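You operate a simulated robot arm through the tools that you are given. There is no shell and no other tool. Be economical: measure what you need, move in short steps, check, and stop when the job is done.

The job below is to be done with a simulated robot arm. You get a single attempt, and the scene is never put back.

## Task
Bring the air back on at the cream stand and set it to 2 bar.
Fine: brown lever to HELD, frost switch off and drain knob SHUT before the supply lever opens; the small gauge shows 2.

The check looks at the end state, three seconds after you hand in, the way a careful person would. Anything else that was tipped, shoved, dropped, spilled or broken makes it a failure.

## Robot
A 7-joint arm with a two-finger parallel gripper, fixed in place. Base frame: the origin is at the foot of the arm, x ahead of it, y to its left, z up. Units: m, rad, N and s.
With the tool pointing down near the work surface it reaches from about 0.26 to 0.72 m from the base axis. Its first joint turns from -2.007 to 2.007 rad. Payload 3.91 kg.
The TCP is the grasp point between the finger pads, 0.03 m short of the fingertips. In the tool frame z runs along the fingers and y along their closing line. The gripper opens to 0.11 m. The fingers are 0.02 m wide and 0.01 m thick; the gripper's body (0.048 by 0.112 m) begins 0.055 m behind the TCP.
Orientation is that of the tool frame in the base frame, as a unit quaternion [w, x, y, z]. With the fingers straight down and closing along the base's y, the tool's x points along the base's -x, its y along +y and its z along -z.

## Interface
- The arm moves only by the tool step_arm. Its argument "motion" is a list of rows, each a list of 6 numbers: the shift along the base's x, y, z in m, then the turn, a rotation vector about the base's x, y, z in rad. In form: [[x, y, z, wx, wy, wz], ...]. A call has 1 to 12 rows; each row is the pose to reach, as a shift and turn from the pose commanded when the call began. "gripper" is the gripper command, from -1 (fully open) to 1 (shut), values between in proportion, set as the call begins (left out, the last holds). Rows are played at 5 a second. More than 0.05 m and 0.15 rad between two rows, or a gripper value outside its range, and nothing of the call is played. Where a pose cannot be reached the arm comes as near as it can. A force on the tool above 40 N (or 10 N above the force at the start of the call, whichever is more), or a blocked arm, ends the call early, and 0.2 s more pass. Each finger travels about 0.108 m/s and halts on what it meets, pressing with about 21 N; the grip force reading is that of the motor and also rises with nothing between the fingers. The clock runs only during rows and for 0.2 s after the last one: add rows that repeat a pose to give the fingers time. The reply holds the time, the measured pose of the TCP, the force on the tool along the base axes, the opening and the grip force, in the units named above and with some noise, with the torque about the TCP (base axes, N m) and any sound that the robot's microphone picked up.
- Cameras (640 x 400 px; columns grow to the right, rows downward): "scene" is fixed at [0.0534, -0.6389, 1.671]; the picture's right is [0.62, -0.78, 0.00], its down [-0.51, -0.40, -0.76] and it looks along [0.60, 0.48, -0.65] (base axes); focal length 214 px, centre (320, 200). "wrist" rides on the gripper at [0.072, 0.017, -0.103] in the tool frame; the picture's right is [-0.23, 0.97, 0.00], its down [-0.76, -0.18, -0.62] and it looks along [-0.61, -0.14, 0.78] (tool axes); focal length 222 px, centre (320, 200). There is no depth. A picture from a camera that has moved, and an enlarged one, comes with that camera's place and axes in the base frame and with its lens. The place of the scene camera against the robot may be out by one fixed shift of up to 0.018 m in any direction.
- get_image(camera): a new picture of that camera. The clock stands still meanwhile.
- lift_body(by): slides the trunk up (or, below 0, down) by that many m; the arm rides with it, the base frame stays. It gives what a move gives, with no picture.
- inspect(camera, box): a new picture of the part [left, top, right, bottom] of that camera's present view, enlarged. The clock stands still meanwhile.
- close_job(): hands the job in; it is judged then, once.

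Go step by step. Nothing tells you positions but the pictures and the camera data: compare them with the known pose of the tool, close in by small moves and look again before you grip or let go. The budget is 120 turns and 64 pictures, counting those below and the enlarged ones. Unless the task says otherwise, let go and move clear before handing in, and close with one line.

The tools are called after ">>>" by a JSON object that holds its "method" and its "body". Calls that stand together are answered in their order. step_arm: Moves the arm, as the interface text tells. Its arguments: {"type":"object","properties":{"motion":{"type":"array"},"gripper":{"type":"number"}},"required":["motion"]} The other tools are called the same way: lift_body (by) slides the trunk up or down; get_image (camera) takes a picture; inspect (camera, box) takes an enlarged picture of a part of a camera's view; close_job () hands the job in.

At the start:

```text
t: 0.0
position: [0.3157, -0.2441, 1.4934]
tcp_rot: [0.0, 0.0, 1.0, 0.0]
force: [-0.2, -0.7, 0.5]
wrist_torque: [-0.01, -0.04, -0.01]
finger_gap: 0.11
gripper_force: 0.1
trunk travel left (down, up): [-0.9, 0.09]
```

scene: 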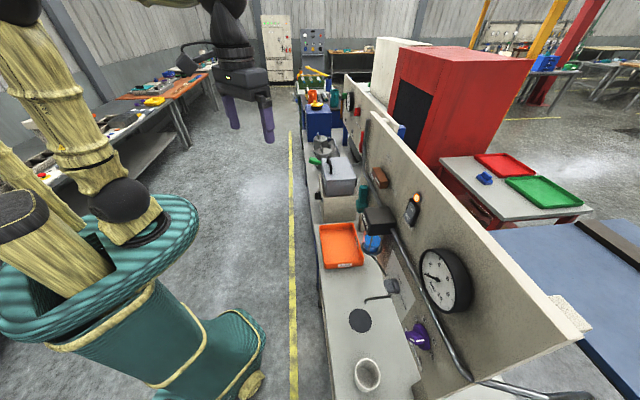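
wrist: 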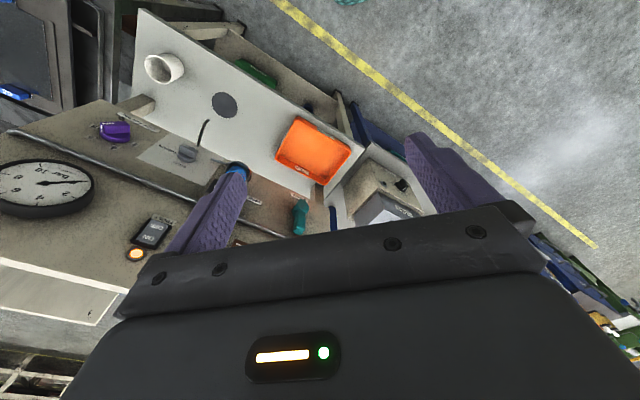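

I see a cream stand with a panel carrying a big gauge, a switch with a lamp, a purple knob, a small lever and other parts. I'll enlarge the pictures first.

>>> {"method": "inspect", "body": {"camera": "scene", "box": [300, 220, 500, 400]}}

>>> {"method": "inspect", "body": {"camera": "scene", "box": [290, 80, 450, 240]}}

>>> {"method": "inspect", "body": {"camera": "wrist", "box": [0, 50, 360, 280]}}

```text
2.22 times, centred on (400, 310) of scene
camera zoom: at [0.0534, -0.6389, 1.671], right [0.62, -0.78, 0.0], down [-0.51, -0.4, -0.76], along [0.6, 0.48, -0.65], focal length 477 px, centre (142, -44)
```

zoom: 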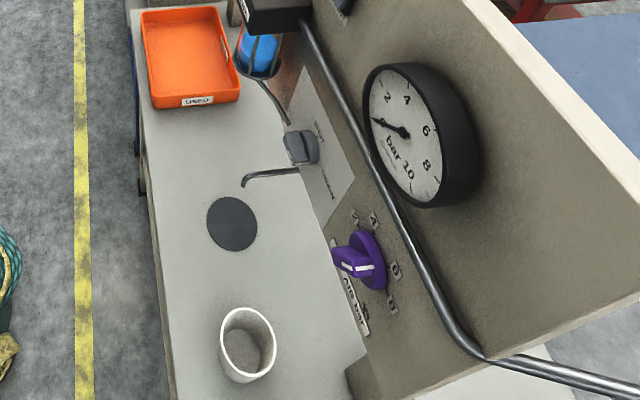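

```text
2.50 times, centred on (370, 160) of scene
camera zoom: at [0.0534, -0.6389, 1.671], right [0.62, -0.78, 0.0], down [-0.51, -0.4, -0.76], along [0.6, 0.48, -0.65], focal length 536 px, centre (195, 300)
```

zoom: 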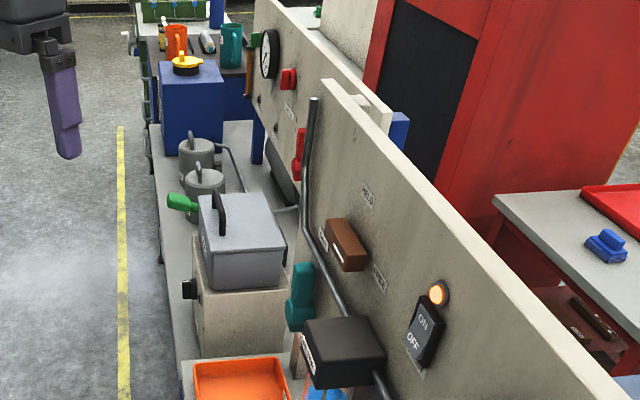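

```text
1.74 times, centred on (180, 165) of wrist
camera zoom: at [0.2425, -0.2268, 1.5962], right [0.23, 0.97, 0.0], down [0.76, -0.18, 0.62], along [0.61, -0.14, -0.78], focal length 386 px, centre (564, 261)
```

zoom: 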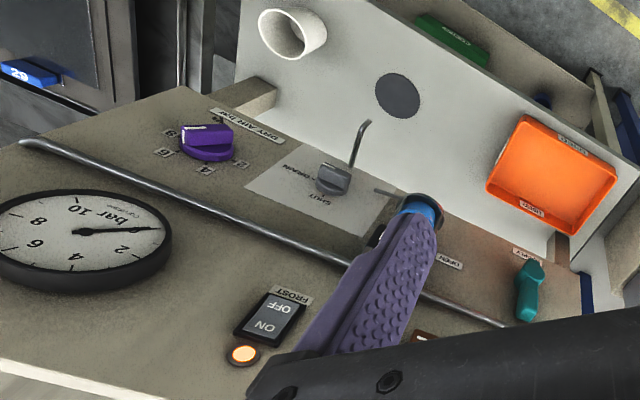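

The controls lie on a vertical board about 0.72 m out, facing the robot along (-0.7, 0.7, 0). I'll yaw the tool toward it for a better view.

>>> {"method": "step_arm", "body": {"motion": [[0, 0, 0, 0, 0, -0.13], [0, 0, 0, 0, 0, -0.26], [0, 0, 0, 0, 0, -0.39], [0, 0, 0, 0, 0, -0.52], [0, 0, 0, 0, 0, -0.65], [0, 0, 0, 0, 0, -0.785]]}}

>>> {"method": "step_arm", "body": {"motion": [[0, 0, 0, -0.1, -0.1, 0], [0, 0, 0, -0.2, -0.2, 0], [0, 0, 0, -0.3, -0.3, 0], [0, 0, 0, -0.4, -0.4, 0], [0, 0, 0, -0.5, -0.5, 0]]}}

>>> {"method": "get_image", "body": {"camera": "wrist"}}

```text
t: 1.4
position: [0.3146, -0.2439, 1.4942]
tcp_rot: [0.0, 0.383, 0.924, 0.0]
force: [1.4, -0.2, -0.7]
wrist_torque: [0.0, 0.01, 0.01]
finger_gap: 0.1099
gripper_force: 0.0
trunk travel left (down, up): [-0.9, 0.09]
```

```text
t: 2.6
position: [0.3171, -0.2514, 1.4891]
tcp_rot: [0.321, 0.359, 0.866, -0.134]
force: [0.9, 0.2, 1.2]
wrist_torque: [0.01, -0.01, 0.0]
finger_gap: 0.1102
gripper_force: 0.0
out of reach, approached as far as the arm can: row 5
trunk travel left (down, up): [-0.9, 0.09]
```

```text
58 pictures are left
camera wrist: at [0.2428, -0.1528, 1.5192], right [0.81, 0.57, 0.15], down [0.0, -0.25, 0.97], along [0.59, -0.79, -0.2], focal length 222 px, centre (320, 200)
```

wrist: 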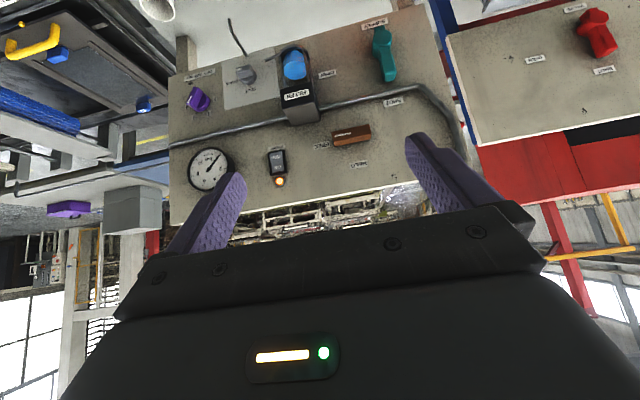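

The whole cream board is now in view, upside-down. I'll enlarge it.

>>> {"method": "inspect", "body": {"camera": "wrist", "box": [165, 10, 325, 110]}}

>>> {"method": "inspect", "body": {"camera": "wrist", "box": [300, 10, 460, 110]}}

>>> {"method": "inspect", "body": {"camera": "wrist", "box": [165, 110, 405, 260]}}

```text
4.00 times, centred on (245, 60) of wrist
camera zoom: at [0.2428, -0.1528, 1.5192], right [0.81, 0.57, 0.15], down [0.0, -0.25, 0.97], along [0.59, -0.79, -0.2], focal length 888 px, centre (620, 760)
```

zoom: 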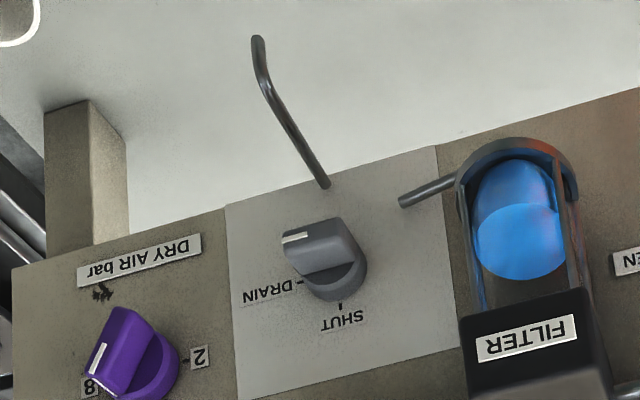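

```text
4.00 times, centred on (380, 60) of wrist
camera zoom: at [0.2428, -0.1528, 1.5192], right [0.81, 0.57, 0.15], down [0.0, -0.25, 0.97], along [0.59, -0.79, -0.2], focal length 888 px, centre (80, 760)
```

zoom: 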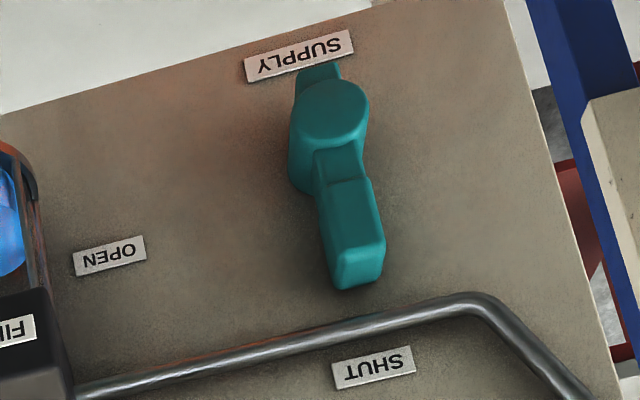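

```text
2.67 times, centred on (285, 185) of wrist
camera zoom: at [0.2428, -0.1528, 1.5192], right [0.81, 0.57, 0.15], down [0.0, -0.25, 0.97], along [0.59, -0.79, -0.2], focal length 592 px, centre (413, 240)
```

zoom: 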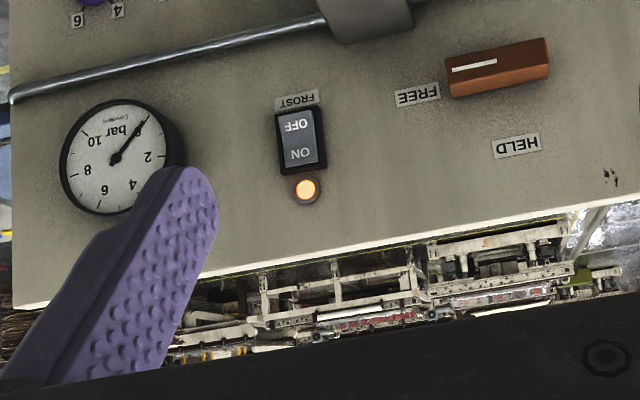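

Layout, seen upright: teal SUPPLY lever pointing up (SHUT) at the left, brown lever pointing right to FREE, the FROST rocker with its lamp lit, drain knob at DRAIN, purple regulator near 8, gauge at 0. I'll lower the trunk and try to point the tool horizontally at the board.

>>> {"method": "lift_body", "body": {"by": -0.2}}

>>> {"method": "step_arm", "body": {"motion": [[0, 0, 0, -0.1, -0.1, 0], [0, 0, 0, -0.2, -0.2, 0], [0, 0, 0, -0.3, -0.3, 0], [0, 0, 0, -0.4, -0.4, 0], [0, 0, 0, -0.5, -0.5, 0], [0, 0, 0, -0.605, -0.605, 0]]}}

>>> {"method": "get_image", "body": {"camera": "scene"}}

```text
t: 4.8
position: [0.3174, -0.2514, 1.2894]
tcp_rot: [0.32, 0.359, 0.867, -0.132]
force: [-0.4, 0.3, 0.3]
wrist_torque: [0.0, 0.03, -0.03]
finger_gap: 0.1099
gripper_force: 0.1
trunk travel left (down, up): [-0.7, 0.29]
```

```text
t: 6.2
position: [0.3462, -0.2783, 1.3184]
tcp_rot: [0.651, 0.272, 0.655, -0.27]
force: [0.1, 0.0, 0.4]
wrist_torque: [0.0, -0.05, 0.01]
finger_gap: 0.1102
gripper_force: 0.0
out of reach, approached as far as the arm can: row 1, 2, 3, 4, 5, 6
trunk travel left (down, up): [-0.7, 0.29]
```

```text
54 pictures are left
```

scene: 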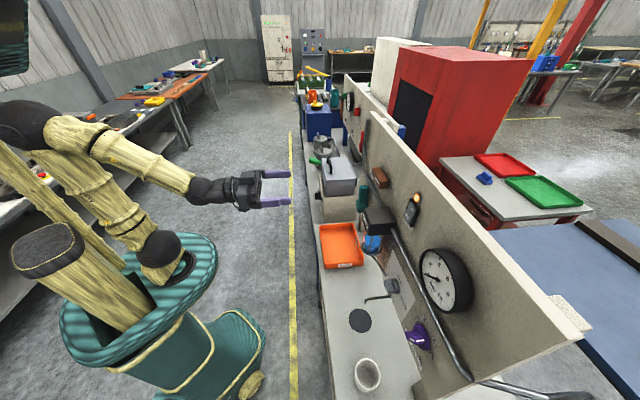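

The tool is now horizontal, pointing at the board. I'll look through the wrist camera.

>>> {"method": "get_image", "body": {"camera": "wrist"}}

```text
53 pictures are left
camera wrist: at [0.2834, -0.1916, 1.2468], right [0.69, 0.69, 0.23], down [-0.56, 0.31, 0.77], along [0.46, -0.66, 0.6], focal length 222 px, centre (320, 200)
```

wrist: 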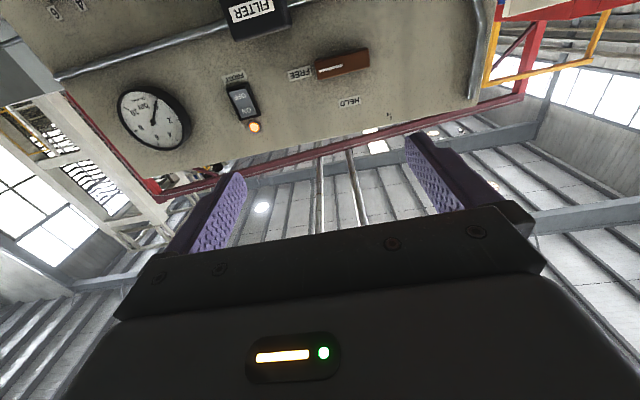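

Comparing the views puts the board plane near 0.755 m out. I'll enlarge this view to measure the brown lever and the switch.

>>> {"method": "inspect", "body": {"camera": "wrist", "box": [210, 0, 402, 120]}}

```text
3.33 times, centred on (306, 60) of wrist
camera zoom: at [0.2834, -0.1916, 1.2468], right [0.69, 0.69, 0.23], down [-0.56, 0.31, 0.77], along [0.46, -0.66, 0.6], focal length 740 px, centre (367, 667)
```

zoom: 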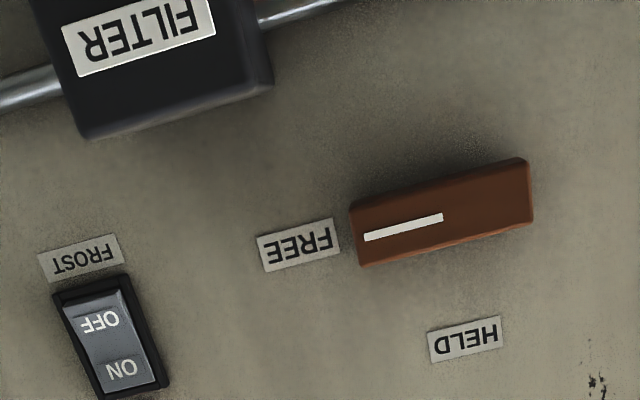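

Brown bar: pivot near the centre of the bar, and it must turn 90° counter-clockwise. I'll close the fingers and move to above its left end, staying back from the board.

>>> {"method": "step_arm", "body": {"motion": [[0.016, 0.016, 0.005, 0, 0, 0], [0.033, 0.033, 0.011, 0, 0, 0], [0.049, 0.049, 0.017, 0, 0, 0], [0.049, 0.049, 0.017, 0, 0, 0]], "gripper": 1}}

```text
t: 7.2
position: [0.3952, -0.2286, 1.3365]
tcp_rot: [0.65, 0.271, 0.657, -0.269]
force: [0.1, 0.1, -0.2]
wrist_torque: [0.04, 0.02, 0.03]
finger_gap: 0.0002
gripper_force: 20.8
trunk travel left (down, up): [-0.7, 0.29]
```

>>> {"method": "step_arm", "body": {"motion": [[0.031, -0.031, 0, 0, 0, 0], [0.062, -0.062, 0, 0, 0, 0], [0.093, -0.093, 0, 0, 0, 0], [0.124, -0.124, 0, 0, 0, 0], [0.155, -0.155, 0, 0, 0, 0]]}}

>>> {"method": "inspect", "body": {"camera": "scene", "box": [310, 120, 470, 220]}}

>>> {"method": "get_image", "body": {"camera": "wrist"}}

```text
t: 8.4
position: [0.5527, -0.3835, 1.3334]
tcp_rot: [0.651, 0.272, 0.656, -0.27]
force: [-0.2, 0.0, -0.6]
wrist_torque: [0.01, -0.02, 0.0]
finger_gap: 0.0
gripper_force: 21.1
trunk travel left (down, up): [-0.7, 0.29]
```

```text
4.00 times, centred on (390, 170) of scene
camera zoom: at [0.0534, -0.6389, 1.671], right [0.62, -0.78, 0.0], down [-0.51, -0.4, -0.76], along [0.6, 0.48, -0.65], focal length 858 px, centre (40, 320)
```

zoom: 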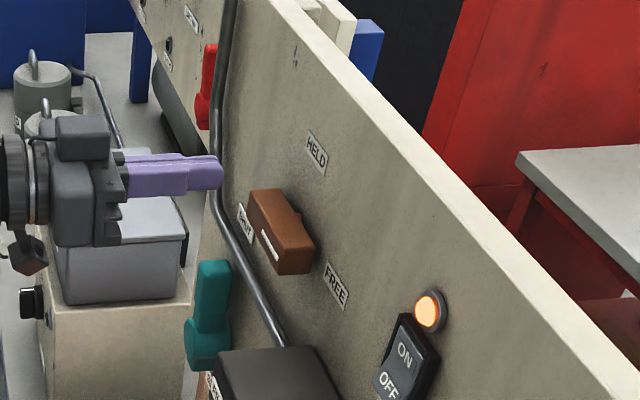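

```text
50 pictures are left
camera wrist: at [0.4916, -0.2983, 1.2608], right [0.69, 0.69, 0.23], down [-0.56, 0.31, 0.77], along [0.46, -0.66, 0.6], focal length 222 px, centre (320, 200)
```

wrist: 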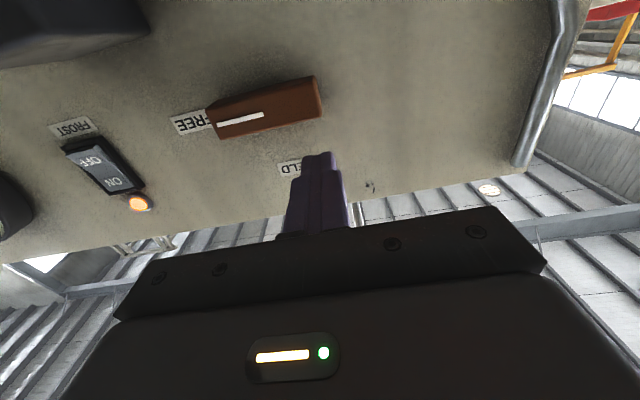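

The finger is well placed above the bar's left end. I'll push in beside it and sweep the arc.

>>> {"method": "step_arm", "body": {"motion": [[0.018, -0.018, 0, 0, 0, 0], [0.0354, -0.0354, 0, 0, 0, 0]]}}

>>> {"method": "step_arm", "body": {"motion": [[-0.0014, -0.0014, -0.0104, 0, 0, 0], [0.0005, 0.0005, -0.016, 0, 0, 0], [0.0025, 0.0025, -0.022, 0, 0, 0], [0.004, 0.004, -0.0285, 0, 0, 0], [0.0053, 0.0053, -0.0352, 0, 0, 0], [0.003, 0.003, -0.044, 0, 0, 0], [0.0006, 0.0006, -0.0524, 0, 0, 0], [-0.0036, -0.0036, -0.0585, 0, 0, 0], [-0.0078, -0.0078, -0.0624, 0, 0, 0], [-0.009, -0.009, -0.0624, 0, 0, 0]]}}

>>> {"method": "inspect", "body": {"camera": "scene", "box": [310, 120, 470, 220]}}

```text
t: 9.0
position: [0.586, -0.4192, 1.3348]
tcp_rot: [0.651, 0.272, 0.656, -0.27]
force: [-0.5, 0.0, 0.1]
wrist_torque: [0.02, 0.0, -0.02]
finger_gap: 0.0
gripper_force: 21.3
trunk travel left (down, up): [-0.7, 0.29]
```

```text
t: 11.2
position: [0.5812, -0.4244, 1.2738]
tcp_rot: [0.653, 0.268, 0.655, -0.269]
force: [20.5, 10.9, 16.8]
wrist_torque: [-0.28, 0.21, 0.26]
finger_gap: 0.0
gripper_force: 20.9
trunk travel left (down, up): [-0.7, 0.29]
```

```text
4.00 times, centred on (390, 170) of scene
camera zoom: at [0.0534, -0.6389, 1.671], right [0.62, -0.78, 0.0], down [-0.51, -0.4, -0.76], along [0.6, 0.48, -0.65], focal length 858 px, centre (40, 320)
```

zoom: 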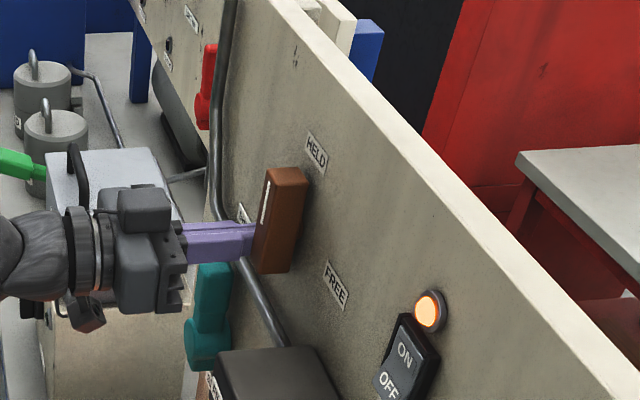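

The bar looks vertical, pointing at HELD. One small nudge to seat it, then I'll back off and verify.

>>> {"method": "step_arm", "body": {"motion": [[-0.002, -0.002, 0, 0, 0, 0], [-0.0035, -0.0035, 0, 0, 0, 0]]}}

>>> {"method": "step_arm", "body": {"motion": [[0.006, 0.006, 0, 0, 0, 0], [-0.02, 0.03, 0, 0, 0, 0], [-0.05, 0.06, 0, 0, 0, 0], [-0.08, 0.09, 0, 0, 0, 0]]}}

>>> {"method": "get_image", "body": {"camera": "wrist"}}

```text
t: 11.7
position: [0.5805, -0.4239, 1.2748]
tcp_rot: [0.655, 0.264, 0.656, -0.265]
force: [11.1, 7.7, 2.2]
wrist_torque: [-0.1, 0.13, 0.15]
finger_gap: 0.0
gripper_force: 21.4
trunk travel left (down, up): [-0.7, 0.29]
stopped in row 2: the force on the tool passed its limit at 41 N (the readings are from after the stop); the commanded pose is now the measured one
```

```text
t: 12.7
position: [0.494, -0.3365, 1.2741]
tcp_rot: [0.654, 0.268, 0.655, -0.268]
force: [0.4, 0.1, 0.5]
wrist_torque: [-0.01, -0.02, -0.02]
finger_gap: 0.0
gripper_force: 21.2
trunk travel left (down, up): [-0.7, 0.29]
```

```text
48 pictures are left
camera wrist: at [0.433, -0.2516, 1.2007], right [0.68, 0.69, 0.23], down [-0.57, 0.31, 0.76], along [0.46, -0.65, 0.6], focal length 222 px, centre (320, 200)
```

wrist: 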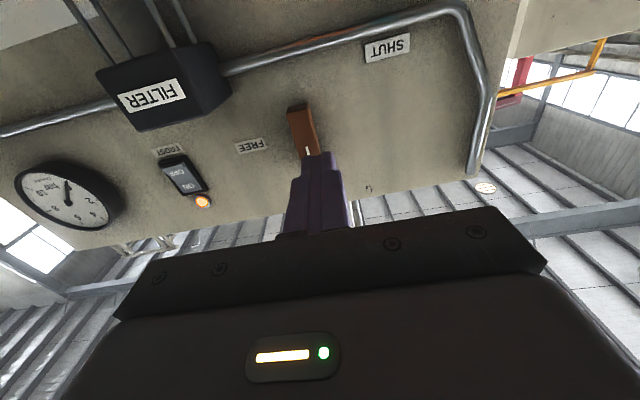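

Brown is at HELD. Next I'll move in front of the frost switch's OFF half.

>>> {"method": "step_arm", "body": {"motion": [[-0.02, 0.01, 0.015, 0, 0, 0], [-0.05, -0.018, 0.033, 0, 0, 0], [-0.08, -0.05, 0.033, 0, 0, 0], [-0.11, -0.08, 0.033, 0, 0, 0], [-0.14, -0.11, 0.033, 0, 0, 0], [-0.142, -0.142, 0.033, 0, 0, 0]]}}

>>> {"method": "get_image", "body": {"camera": "wrist"}}

>>> {"method": "inspect", "body": {"camera": "scene", "box": [340, 160, 500, 260]}}

```text
t: 14.1
position: [0.3553, -0.4809, 1.305]
tcp_rot: [0.653, 0.268, 0.656, -0.266]
force: [1.2, -0.2, 0.0]
wrist_torque: [-0.03, -0.01, 0.04]
finger_gap: 0.0
gripper_force: 20.9
trunk travel left (down, up): [-0.7, 0.29]
```

```text
47 pictures are left
camera wrist: at [0.2937, -0.396, 1.2317], right [0.68, 0.69, 0.23], down [-0.57, 0.31, 0.76], along [0.46, -0.65, 0.6], focal length 222 px, centre (320, 200)
```

wrist: 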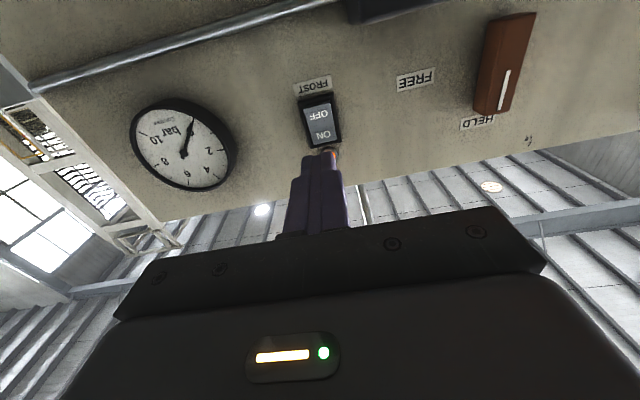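

```text
4.00 times, centred on (420, 210) of scene
camera zoom: at [0.0534, -0.6389, 1.671], right [0.62, -0.78, 0.0], down [-0.51, -0.4, -0.76], along [0.6, 0.48, -0.65], focal length 858 px, centre (-80, 160)
```

zoom: 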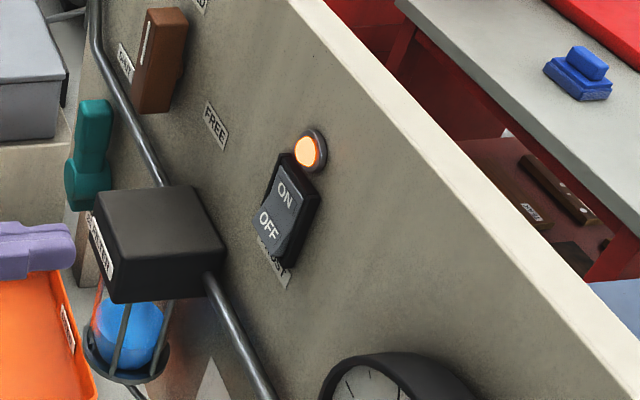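

The finger lines up with OFF. I'll advance and press gently.

>>> {"method": "step_arm", "body": {"motion": [[0.03, -0.032, 0.001, 0, 0, 0], [0.056, -0.059, 0.002, 0, 0, 0], [0.065, -0.068, 0.002, 0, 0, 0], [0.069, -0.072, 0.002, 0, 0, 0], [0.073, -0.076, 0.002, 0, 0, 0], [0.077, -0.08, 0.002, 0, 0, 0], [0.081, -0.084, 0.002, 0, 0, 0]]}}

>>> {"method": "inspect", "body": {"camera": "scene", "box": [340, 160, 500, 260]}}

```text
t: 15.7
position: [0.4363, -0.5627, 1.3093]
tcp_rot: [0.654, 0.268, 0.655, -0.267]
force: [0.3, 0.4, -1.1]
wrist_torque: [0.04, -0.03, 0.02]
finger_gap: 0.0001
gripper_force: 21.6
trunk travel left (down, up): [-0.7, 0.29]
```

```text
4.00 times, centred on (420, 210) of scene
camera zoom: at [0.0534, -0.6389, 1.671], right [0.62, -0.78, 0.0], down [-0.51, -0.4, -0.76], along [0.6, 0.48, -0.65], focal length 858 px, centre (-80, 160)
```

zoom: 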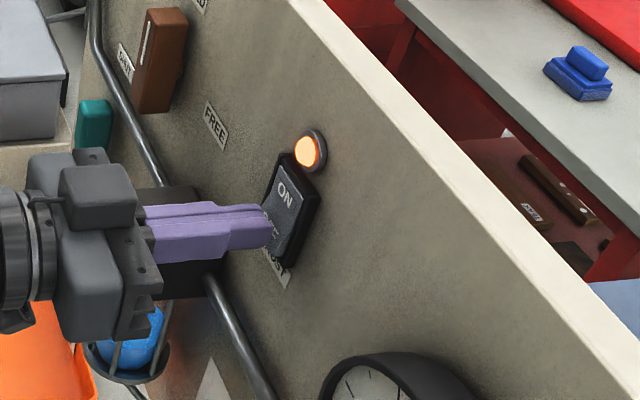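

>>> {"method": "step_arm", "body": {"motion": [[0.002, -0.002, 0, 0, 0, 0], [0.004, -0.004, 0, 0, 0, 0], [0.006, -0.006, 0, 0, 0, 0], [0.008, -0.008, 0, 0, 0, 0], [0.01, -0.01, 0, 0, 0, 0]]}}

>>> {"method": "inspect", "body": {"camera": "scene", "box": [340, 160, 500, 260]}}

```text
t: 16.6
position: [0.4384, -0.5653, 1.3086]
tcp_rot: [0.652, 0.269, 0.657, -0.268]
force: [-17.8, 28.2, -3.7]
wrist_torque: [0.06, -0.38, 0.26]
finger_gap: 0.0001
gripper_force: 21.1
trunk travel left (down, up): [-0.7, 0.29]
heard: click, click, click
stopped in row 4: the force on the tool passed its limit at 46 N (the readings are from after the stop); the commanded pose is now the measured one
```

```text
4.00 times, centred on (420, 210) of scene
camera zoom: at [0.0534, -0.6389, 1.671], right [0.62, -0.78, 0.0], down [-0.51, -0.4, -0.76], along [0.6, 0.48, -0.65], focal length 858 px, centre (-80, 160)
```

zoom: 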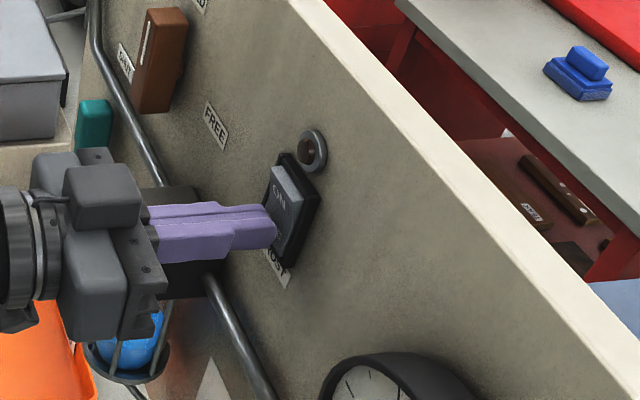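

The lamp went out, so frost is off. I'll back away and pitch the tool about 35° down to view the drain and the purple knob.

>>> {"method": "step_arm", "body": {"motion": [[-0.03, 0.03, 0, 0, 0, 0], [-0.06, 0.06, 0, 0, 0, 0], [-0.09, 0.09, 0, 0, 0, 0], [-0.12, 0.12, 0, 0, 0, 0], [-0.14, 0.13, -0.02, 0.1, 0.1, 0], [-0.15, 0.12, -0.05, 0.2, 0.2, 0], [-0.16, 0.11, -0.08, 0.3, 0.3, 0], [-0.165, 0.105, -0.1, 0.4, 0.4, 0]]}}

>>> {"method": "get_image", "body": {"camera": "wrist"}}

```text
t: 18.4
position: [0.2768, -0.4666, 1.2057]
tcp_rot: [0.441, 0.336, 0.812, -0.181]
force: [0.0, -0.1, -0.7]
wrist_torque: [0.01, 0.01, 0.02]
finger_gap: 0.0
gripper_force: 20.8
trunk travel left (down, up): [-0.7, 0.29]
```

```text
43 pictures are left
camera wrist: at [0.1987, -0.3653, 1.201], right [0.77, 0.6, 0.19], down [-0.2, -0.05, 0.98], along [0.6, -0.8, 0.08], focal length 222 px, centre (320, 200)
```

wrist: 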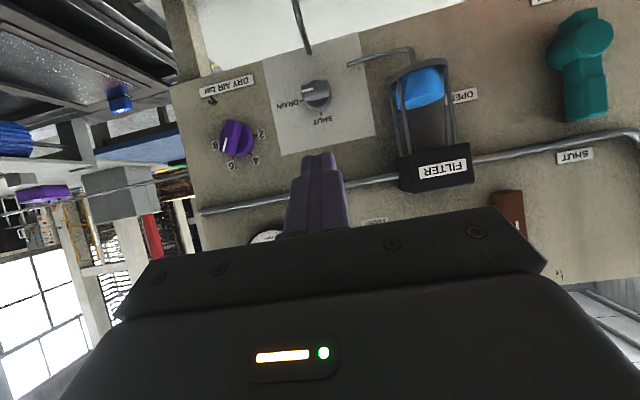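

>>> {"method": "inspect", "body": {"camera": "wrist", "box": [180, 50, 372, 170]}}

>>> {"method": "inspect", "body": {"camera": "scene", "box": [330, 250, 490, 400]}}

```text
3.33 times, centred on (276, 110) of wrist
camera zoom: at [0.1987, -0.3653, 1.201], right [0.77, 0.6, 0.19], down [-0.2, -0.05, 0.98], along [0.6, -0.8, 0.08], focal length 740 px, centre (467, 500)
```

zoom: 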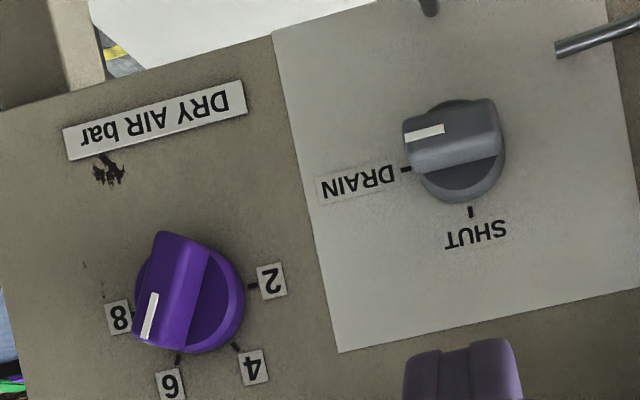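

```text
2.67 times, centred on (410, 325) of scene
camera zoom: at [0.0534, -0.6389, 1.671], right [0.62, -0.78, 0.0], down [-0.51, -0.4, -0.76], along [0.6, 0.48, -0.65], focal length 572 px, centre (80, -133)
```

zoom: 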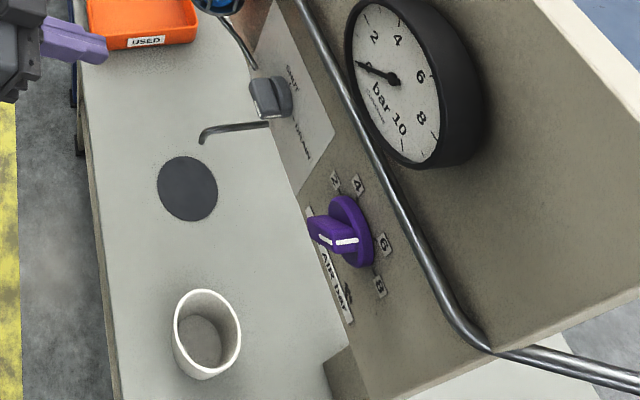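

Purple points near 6, and the drain is at DRAIN with a short bar. I'll test rolling the gripper so its camera is no longer on the underside, as the bench is close beneath these knobs.

>>> {"method": "step_arm", "body": {"motion": [[0, 0, 0, -0.0779, 0.0773, 0.0713], [0, 0, 0, -0.1558, 0.1546, 0.1426], [0, 0, 0, -0.2337, 0.232, 0.214], [0, 0, 0, -0.3116, 0.3094, 0.2853], [0, 0, 0, -0.3895, 0.3867, 0.3566], [0, 0, 0, -0.4674, 0.464, 0.4279], [0, 0, 0, -0.5452, 0.5414, 0.4992], [0, 0, 0, -0.6231, 0.6187, 0.5705], [0, 0, 0, -0.701, 0.696, 0.6418], [0, 0, 0, -0.7789, 0.7734, 0.7132], [0, 0, 0, -0.8568, 0.8507, 0.7845], [0, 0, 0, -0.9335, 0.9269, 0.8547]]}}

```text
t: 21.0
position: [0.2758, -0.4654, 1.2061]
tcp_rot: [0.184, -0.337, 0.812, -0.439]
force: [0.8, 0.5, 0.1]
wrist_torque: [0.0, 0.02, -0.02]
finger_gap: 0.0002
gripper_force: 21.0
trunk travel left (down, up): [-0.7, 0.29]
```

The roll works, and the camera is now on the right side. I'll level the tool and come down to a pre-grasp in front of the drain knob with the fingers part open.

>>> {"method": "step_arm", "body": {"motion": [[0.0, -0.01, -0.03, -0.07, -0.07, 0], [0.005, -0.015, -0.06, -0.15, -0.15, 0], [0.012, -0.02, -0.09, -0.23, -0.23, 0], [0.02, -0.03, -0.115, -0.3, -0.3, 0], [0.03, -0.04, -0.1315, -0.37, -0.37, 0], [0.03, -0.04, -0.1315, -0.37, -0.37, 0]], "gripper": 0.05}}

>>> {"method": "get_image", "body": {"camera": "wrist"}}

>>> {"method": "get_image", "body": {"camera": "scene"}}

```text
t: 22.4
position: [0.3064, -0.506, 1.0727]
tcp_rot: [0.264, -0.279, 0.671, -0.634]
force: [1.1, -0.2, 0.3]
wrist_torque: [0.06, 0.01, 0.04]
finger_gap: 0.0523
gripper_force: 0.1
trunk travel left (down, up): [-0.7, 0.29]
```

```text
40 pictures are left
camera wrist: at [0.1809, -0.4829, 1.0616], right [0.12, 0.2, -0.97], down [0.1, 0.97, 0.21], along [0.99, -0.13, 0.1], focal length 222 px, centre (320, 200)
```

wrist: 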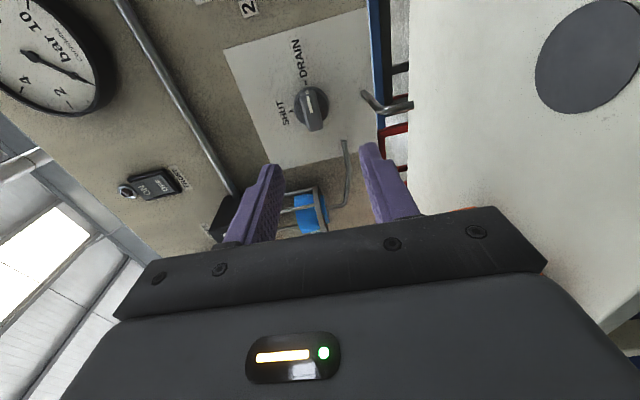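

```text
39 pictures are left
```

scene: 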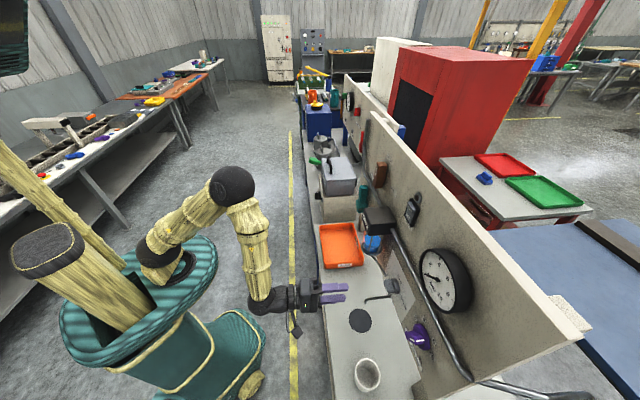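

The drain knob measures at the predicted place (u 0.139, z 1.073). I'll advance most of the way and check.

>>> {"method": "step_arm", "body": {"motion": [[0.026, -0.024, 0.002, 0, 0, 0], [0.05, -0.047, 0.002, 0, 0, 0], [0.074, -0.071, 0.002, 0, 0, 0]]}}

>>> {"method": "get_image", "body": {"camera": "wrist"}}

>>> {"method": "inspect", "body": {"camera": "scene", "box": [250, 230, 450, 380]}}

```text
t: 23.2
position: [0.3808, -0.5753, 1.0769]
tcp_rot: [0.265, -0.279, 0.671, -0.634]
force: [-0.5, -0.1, -0.6]
wrist_torque: [-0.02, 0.0, -0.02]
finger_gap: 0.0525
gripper_force: 0.0
trunk travel left (down, up): [-0.7, 0.29]
```

```text
38 pictures are left
camera wrist: at [0.2557, -0.5543, 1.0653], right [0.12, 0.2, -0.97], down [0.1, 0.97, 0.21], along [0.99, -0.12, 0.1], focal length 222 px, centre (320, 200)
```

wrist: 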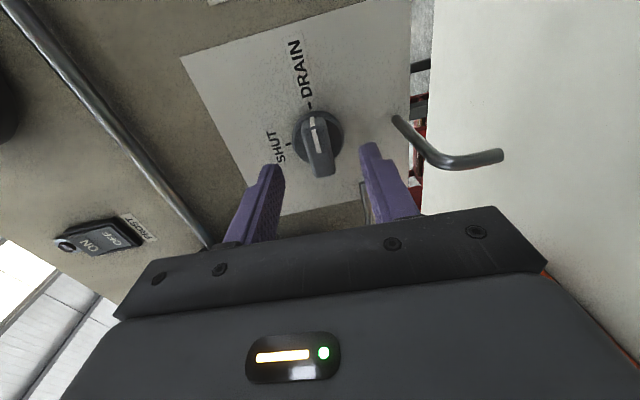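

```text
2.67 times, centred on (350, 305) of scene
camera zoom: at [0.0534, -0.6389, 1.671], right [0.62, -0.78, 0.0], down [-0.51, -0.4, -0.76], along [0.6, 0.48, -0.65], focal length 572 px, centre (240, -80)
```

zoom: 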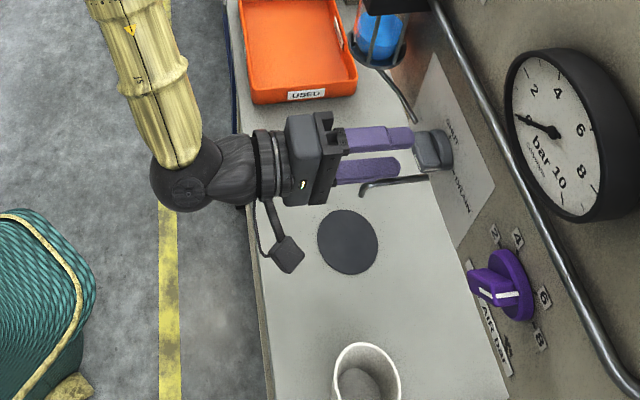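

Aligned. I'll move in the last 3 cm and close on the bar.

>>> {"method": "step_arm", "body": {"motion": [[0.011, -0.012, -0.001, 0, 0, 0], [0.0216, -0.0237, -0.002, 0, 0, 0]]}}

>>> {"method": "step_arm", "body": {"motion": [[0, 0, 0, 0, 0, 0], [0, 0, 0, 0, 0, 0]], "gripper": 1}}

>>> {"method": "get_image", "body": {"camera": "wrist"}}

```text
t: 23.8
position: [0.4008, -0.5992, 1.0751]
tcp_rot: [0.266, -0.277, 0.672, -0.634]
force: [0.4, -1.1, -0.1]
wrist_torque: [0.0, 0.0, 0.01]
finger_gap: 0.0525
gripper_force: 0.2
trunk travel left (down, up): [-0.7, 0.29]
```

```text
t: 24.4
position: [0.4016, -0.5994, 1.0812]
tcp_rot: [0.267, -0.277, 0.667, -0.638]
force: [3.8, -5.9, 21.1]
wrist_torque: [-1.01, -1.06, -0.46]
finger_gap: 0.0287
gripper_force: 45.1
trunk travel left (down, up): [-0.7, 0.29]
```

```text
36 pictures are left
camera wrist: at [0.276, -0.5773, 1.0677], right [0.13, 0.19, -0.97], down [0.1, 0.97, 0.21], along [0.99, -0.12, 0.11], focal length 222 px, centre (320, 200)
```

wrist: 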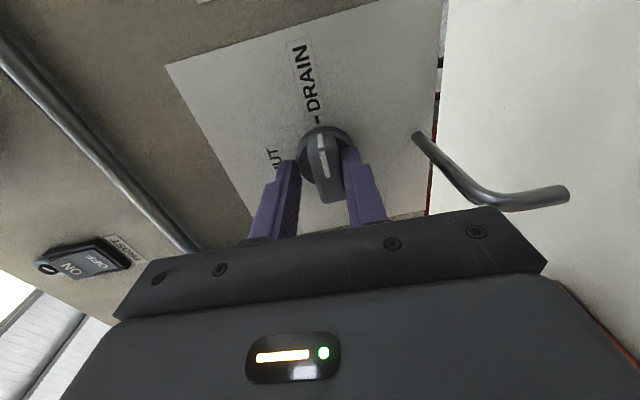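

The upper finger is resting on the knob's round base, not the bar. I'll open, back off 8 mm and close again.

>>> {"method": "step_arm", "body": {"motion": [[0, 0, 0, 0, 0, 0], [-0.0057, 0.0057, -0.001, 0, 0, 0], [-0.0057, 0.0057, -0.001, 0, 0, 0]], "gripper": 0.05}}

>>> {"method": "step_arm", "body": {"motion": [[0, 0, 0, 0, 0, 0], [0, 0, 0, 0, 0, 0], [0, 0, 0, 0, 0, 0]], "gripper": 1}}

>>> {"method": "inspect", "body": {"camera": "wrist", "box": [220, 80, 420, 230]}}

```text
t: 25.2
position: [0.3956, -0.5953, 1.0727]
tcp_rot: [0.265, -0.278, 0.671, -0.634]
force: [0.1, 0.0, -0.1]
wrist_torque: [0.0, 0.01, -0.01]
finger_gap: 0.0523
gripper_force: 0.0
trunk travel left (down, up): [-0.7, 0.29]
```

```text
t: 26.0
position: [0.3957, -0.5953, 1.0755]
tcp_rot: [0.265, -0.278, 0.669, -0.636]
force: [4.4, -5.7, 11.8]
wrist_torque: [-0.71, -0.65, -0.26]
finger_gap: 0.0185
gripper_force: 44.5
trunk travel left (down, up): [-0.7, 0.29]
```

```text
2.67 times, centred on (320, 155) of wrist
camera zoom: at [0.2708, -0.5722, 1.0636], right [0.13, 0.2, -0.97], down [0.1, 0.97, 0.21], along [0.99, -0.12, 0.1], focal length 592 px, centre (320, 320)
```

zoom: 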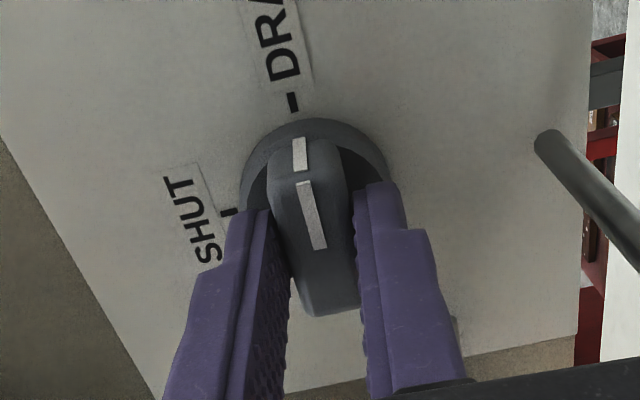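

The bar is gripped (18 mm). Now I'll twist 90° counter-clockwise toward SHUT.

>>> {"method": "step_arm", "body": {"motion": [[0, 0, 0.001, -0.0927, 0.0921, 0.0073], [0.0005, 0.0005, 0.002, -0.1854, 0.1843, 0.0147], [0.001, 0.001, 0.002, -0.2782, 0.2764, 0.022], [0.001, 0.001, 0.002, -0.3709, 0.3685, 0.0293], [0.001, 0.001, 0.002, -0.4637, 0.4607, 0.0367], [0.001, 0.001, 0.002, -0.5564, 0.5528, 0.044], [0.001, 0.001, 0.002, -0.6492, 0.645, 0.0513], [0.001, 0.001, 0.002, -0.7419, 0.7371, 0.0587], [0.001, 0.001, 0.002, -0.8346, 0.8292, 0.066], [0.001, 0.001, 0.002, -0.9274, 0.9214, 0.0733], [0.001, 0.001, 0.002, -1.0201, 1.0135, 0.0807], [0.001, 0.001, 0.002, -1.1115, 1.1043, 0.0879]]}}

>>> {"method": "inspect", "body": {"camera": "wrist", "box": [220, 80, 420, 230]}}

```text
t: 28.6
position: [0.3956, -0.5926, 1.0763]
tcp_rot: [0.261, 0.672, -0.278, 0.635]
force: [2.3, -8.3, 16.6]
wrist_torque: [-0.1, -0.1, -0.51]
finger_gap: 0.0179
gripper_force: 45.0
trunk travel left (down, up): [-0.7, 0.29]
```

```text
2.67 times, centred on (320, 155) of wrist
camera zoom: at [0.3135, -0.5349, 1.1539], right [-0.7, -0.68, -0.23], down [-0.34, 0.6, -0.72], along [0.63, -0.43, -0.65], focal length 592 px, centre (320, 320)
```

zoom: 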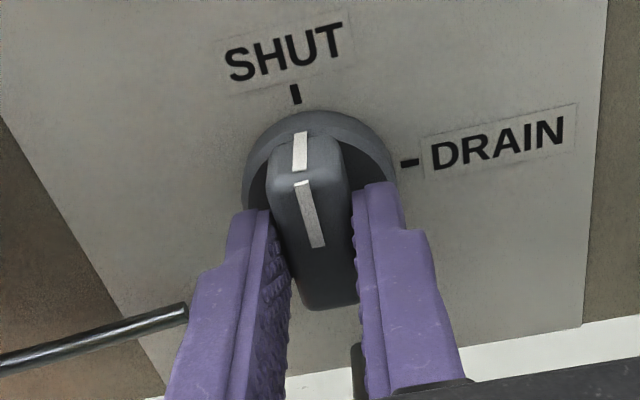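

It's at SHUT. I'll release and retreat. Re-measuring the bench gives about z 0.88, so clearance is fine.

>>> {"method": "step_arm", "body": {"motion": [[0, 0, 0, 0, 0, 0], [0, 0, 0, 0, 0, 0], [-0.02, 0.02, 0, 0, 0, 0], [-0.05, 0.05, 0, 0, 0, 0], [-0.08, 0.08, 0, 0, 0, 0]], "gripper": -0.1}}

>>> {"method": "step_arm", "body": {"motion": [[-0.03, -0.03, 0.015, 0, 0, 0], [-0.06, -0.06, 0.03, 0, 0, 0], [-0.09, -0.09, 0.04, 0, 0, 0]]}}

>>> {"method": "get_image", "body": {"camera": "wrist"}}

```text
t: 29.8
position: [0.3165, -0.5111, 1.0782]
tcp_rot: [0.26, 0.671, -0.278, 0.636]
force: [-0.7, 0.1, -0.7]
wrist_torque: [0.04, -0.01, 0.02]
finger_gap: 0.0606
gripper_force: 0.0
trunk travel left (down, up): [-0.7, 0.29]
```

```text
t: 30.6
position: [0.2255, -0.6051, 1.1178]
tcp_rot: [0.26, 0.672, -0.279, 0.635]
force: [-0.8, 0.4, 0.5]
wrist_torque: [-0.01, 0.0, -0.02]
finger_gap: 0.0604
gripper_force: 0.2
trunk travel left (down, up): [-0.7, 0.29]
```

```text
33 pictures are left
camera wrist: at [0.144, -0.5467, 1.1942], right [-0.69, -0.68, -0.23], down [-0.34, 0.6, -0.72], along [0.63, -0.42, -0.65], focal length 222 px, centre (320, 200)
```

wrist: 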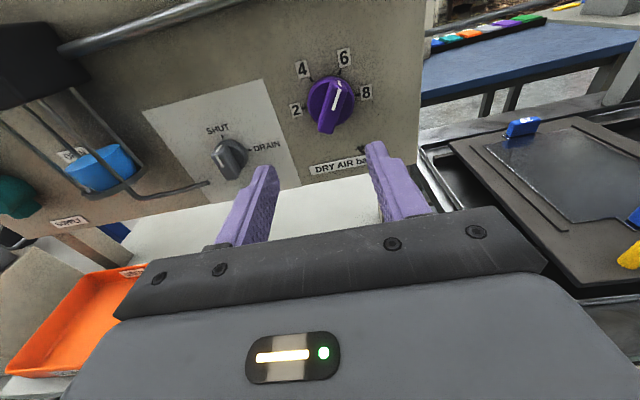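

>>> {"method": "inspect", "body": {"camera": "wrist", "box": [180, 30, 420, 190]}}

```text
2.50 times, centred on (300, 110) of wrist
camera zoom: at [0.144, -0.5467, 1.1942], right [-0.69, -0.68, -0.23], down [-0.34, 0.6, -0.72], along [0.63, -0.42, -0.65], focal length 555 px, centre (370, 425)
```

zoom: 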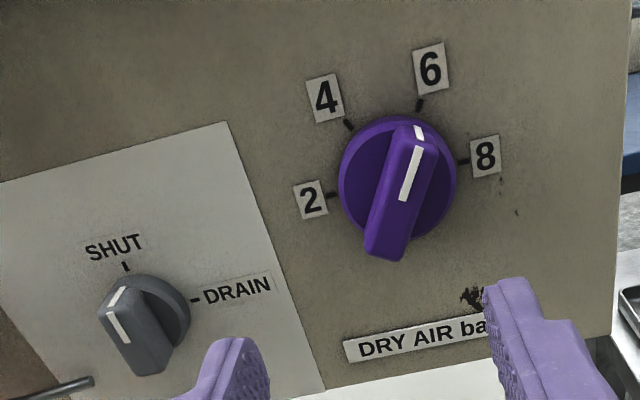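

Drain is exactly at SHUT, and the purple pointer sits on 6. I'll roll the gripper 30° clockwise to straddle the purple bar at pre-grasp.

>>> {"method": "step_arm", "body": {"motion": [[0.007, -0.011, -0.003, 0.093, -0.092, -0.008], [0.015, -0.023, -0.005, 0.186, -0.185, -0.016], [0.022, -0.034, -0.008, 0.278, -0.277, -0.023], [0.0293, -0.0457, -0.01, 0.371, -0.369, -0.031]]}}

>>> {"method": "get_image", "body": {"camera": "wrist"}}

```text
t: 31.6
position: [0.2565, -0.6496, 1.1062]
tcp_rot: [0.087, 0.576, -0.444, 0.681]
force: [-0.6, -0.4, -0.4]
wrist_torque: [0.0, 0.01, -0.02]
finger_gap: 0.0604
gripper_force: 0.0
trunk travel left (down, up): [-0.7, 0.29]
```

```text
31 pictures are left
camera wrist: at [0.1486, -0.6147, 1.1654], right [-0.54, -0.49, -0.69], down [-0.08, 0.84, -0.53], along [0.84, -0.23, -0.5], focal length 222 px, centre (320, 200)
```

wrist: 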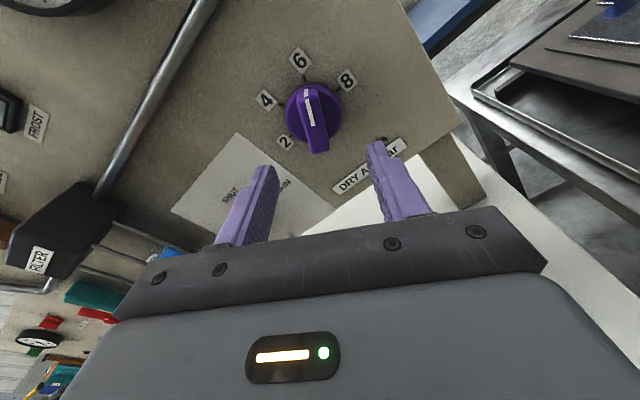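

>>> {"method": "step_arm", "body": {"motion": [[0.014, -0.015, 0.001, 0, 0, 0], [0.028, -0.03, 0.001, 0, 0, 0], [0.0396, -0.0424, 0.001, 0, 0, 0]]}}

>>> {"method": "step_arm", "body": {"motion": [[0, 0, 0, 0, 0, 0], [0, 0, 0, 0, 0, 0], [0, 0, 0, 0, 0, 0]], "gripper": 1}}

>>> {"method": "inspect", "body": {"camera": "wrist", "box": [220, 80, 420, 230]}}

```text
t: 32.4
position: [0.2946, -0.692, 1.1069]
tcp_rot: [0.087, 0.576, -0.444, 0.681]
force: [0.1, 0.3, -1.1]
wrist_torque: [0.01, 0.03, 0.0]
finger_gap: 0.0605
gripper_force: 0.1
trunk travel left (down, up): [-0.7, 0.29]
```

```text
t: 33.2
position: [0.2977, -0.6888, 1.1084]
tcp_rot: [0.087, 0.577, -0.441, 0.682]
force: [6.0, 2.3, 6.1]
wrist_torque: [-0.18, -0.15, 0.9]
finger_gap: 0.0181
gripper_force: 45.3
trunk travel left (down, up): [-0.7, 0.29]
```

```text
2.67 times, centred on (320, 155) of wrist
camera zoom: at [0.1897, -0.6546, 1.1663], right [-0.54, -0.49, -0.69], down [-0.09, 0.84, -0.53], along [0.84, -0.23, -0.5], focal length 592 px, centre (320, 320)
```

zoom: 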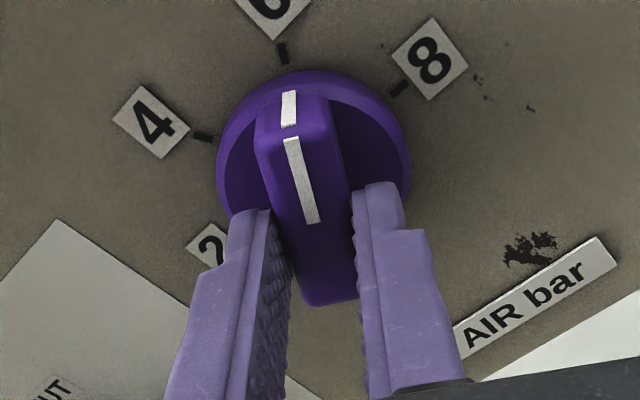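

Gripped (18 mm). First 60° of counter-clockwise twist.

>>> {"method": "step_arm", "body": {"motion": [[0.001, 0.001, 0.001, -0.0927, 0.0921, 0.0077], [0.002, 0.002, 0.001, -0.1854, 0.1842, 0.0154], [0.002, 0.002, 0.001, -0.2782, 0.2764, 0.0231], [0.002, 0.002, 0.001, -0.3709, 0.3685, 0.0308], [0.002, 0.002, 0.001, -0.4637, 0.4607, 0.0385], [0.002, 0.002, 0.001, -0.5564, 0.5528, 0.0462], [0.002, 0.002, 0.001, -0.6492, 0.645, 0.0539], [0.002, 0.002, 0.001, -0.7419, 0.7371, 0.0616]]}}

>>> {"method": "step_arm", "body": {"motion": [[0, 0, 0, -0.0927, 0.0921, 0.0077], [0, 0, 0, -0.1854, 0.1842, 0.0154], [0, 0, 0, -0.2782, 0.2764, 0.0231], [0, 0, 0, -0.3709, 0.3685, 0.0308], [0, 0, 0, -0.4637, 0.4607, 0.0385], [0, 0, 0, -0.5564, 0.5528, 0.0462], [0, 0, 0, -0.6492, 0.645, 0.0539], [0, 0, 0, -0.7419, 0.7371, 0.0616]]}}

>>> {"method": "inspect", "body": {"camera": "wrist", "box": [220, 80, 420, 230]}}

```text
t: 35.0
position: [0.2941, -0.6922, 1.1073]
tcp_rot: [0.418, 0.72, -0.098, 0.546]
force: [-9.8, -18.4, 7.0]
wrist_torque: [0.59, 0.47, -1.64]
finger_gap: 0.0181
gripper_force: 44.5
trunk travel left (down, up): [-0.7, 0.29]
```

```text
t: 36.5
position: [0.2917, -0.6933, 1.1107]
tcp_rot: [0.611, 0.693, 0.212, 0.319]
force: [-1.3, -10.5, 3.3]
wrist_torque: [-0.43, -0.41, -1.18]
finger_gap: 0.0181
gripper_force: 45.2
trunk travel left (down, up): [-0.7, 0.29]
stopped in row 7: the force on the tool passed its limit at 42 N (the readings are from after the stop); the commanded pose is now the measured one
```

```text
2.67 times, centred on (320, 155) of wrist
camera zoom: at [0.2696, -0.5721, 1.1447], right [-0.26, -0.32, 0.91], down [-0.96, -0.05, -0.28], along [0.13, -0.95, -0.29], focal length 592 px, centre (320, 320)
```

zoom: 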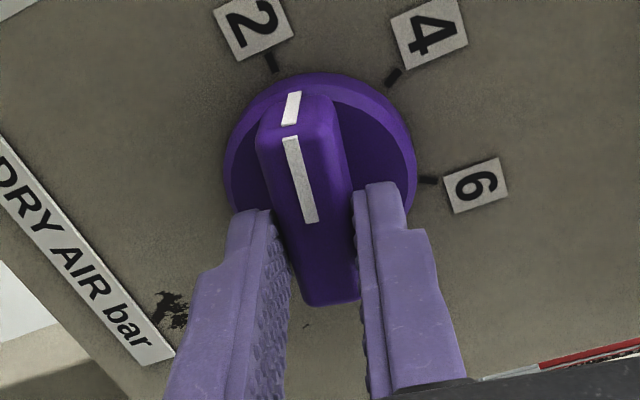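

It's nearly at 2, about 10° left. I'll finish the turn, relaxing the side load.

>>> {"method": "step_arm", "body": {"motion": [[0.0015, 0.0015, -0.001, -0.032, 0.0317, 0.0026], [0.002, 0.002, -0.002, -0.064, 0.0634, 0.0053], [0.002, 0.002, -0.002, -0.096, 0.095, 0.008], [0.002, 0.002, -0.002, -0.1275, 0.1267, 0.0106]]}}

>>> {"method": "inspect", "body": {"camera": "wrist", "box": [220, 80, 420, 230]}}

```text
t: 37.5
position: [0.2928, -0.6916, 1.1108]
tcp_rot: [0.639, 0.672, 0.262, 0.267]
force: [-14.5, -33.2, 6.0]
wrist_torque: [-0.53, -0.49, -1.3]
finger_gap: 0.0182
gripper_force: 45.0
trunk travel left (down, up): [-0.7, 0.29]
stopped in row 4: the force on the tool passed its limit at 47 N (the readings are from after the stop); the commanded pose is now the measured one
```

```text
2.67 times, centred on (320, 155) of wrist
camera zoom: at [0.2731, -0.5677, 1.1326], right [-0.15, -0.2, 0.97], down [-0.98, -0.07, -0.17], along [0.11, -0.98, -0.19], focal length 592 px, centre (320, 320)
```

zoom: 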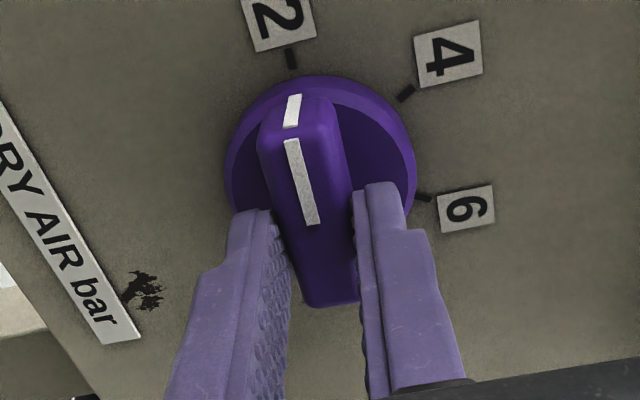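

The pointer lines up with 2. I'll relax the side load, open and back off to check.

>>> {"method": "step_arm", "body": {"motion": [[-0.002, -0.002, 0, 0, 0, 0]]}}

>>> {"method": "step_arm", "body": {"motion": [[0, 0, 0, 0, 0, 0], [0, 0, 0, 0, 0, 0], [-0.02, 0.02, 0, 0, 0, 0], [-0.05, 0.05, 0, 0, 0, 0], [-0.08, 0.08, 0, 0, 0, 0]], "gripper": -0.1}}

>>> {"method": "inspect", "body": {"camera": "wrist", "box": [200, 30, 440, 190]}}

```text
t: 37.9
position: [0.2924, -0.6918, 1.1114]
tcp_rot: [0.637, 0.671, 0.266, 0.269]
force: [-12.7, -17.8, 3.2]
wrist_torque: [-0.41, -0.43, -0.97]
finger_gap: 0.0183
gripper_force: 45.4
trunk travel left (down, up): [-0.7, 0.29]
```

```text
t: 39.1
position: [0.2149, -0.6081, 1.1135]
tcp_rot: [0.638, 0.67, 0.268, 0.269]
force: [-0.9, 0.4, -0.4]
wrist_torque: [0.0, -0.04, 0.0]
finger_gap: 0.0607
gripper_force: 0.0
trunk travel left (down, up): [-0.7, 0.29]
```

```text
2.50 times, centred on (320, 110) of wrist
camera zoom: at [0.1945, -0.4852, 1.1351], right [-0.15, -0.2, 0.97], down [-0.98, -0.09, -0.17], along [0.12, -0.98, -0.19], focal length 555 px, centre (320, 425)
```

zoom: 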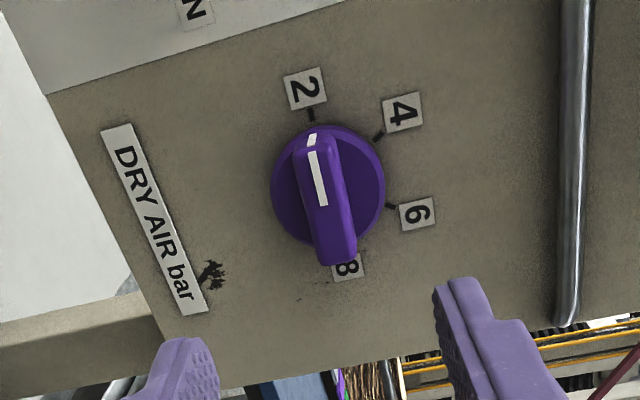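

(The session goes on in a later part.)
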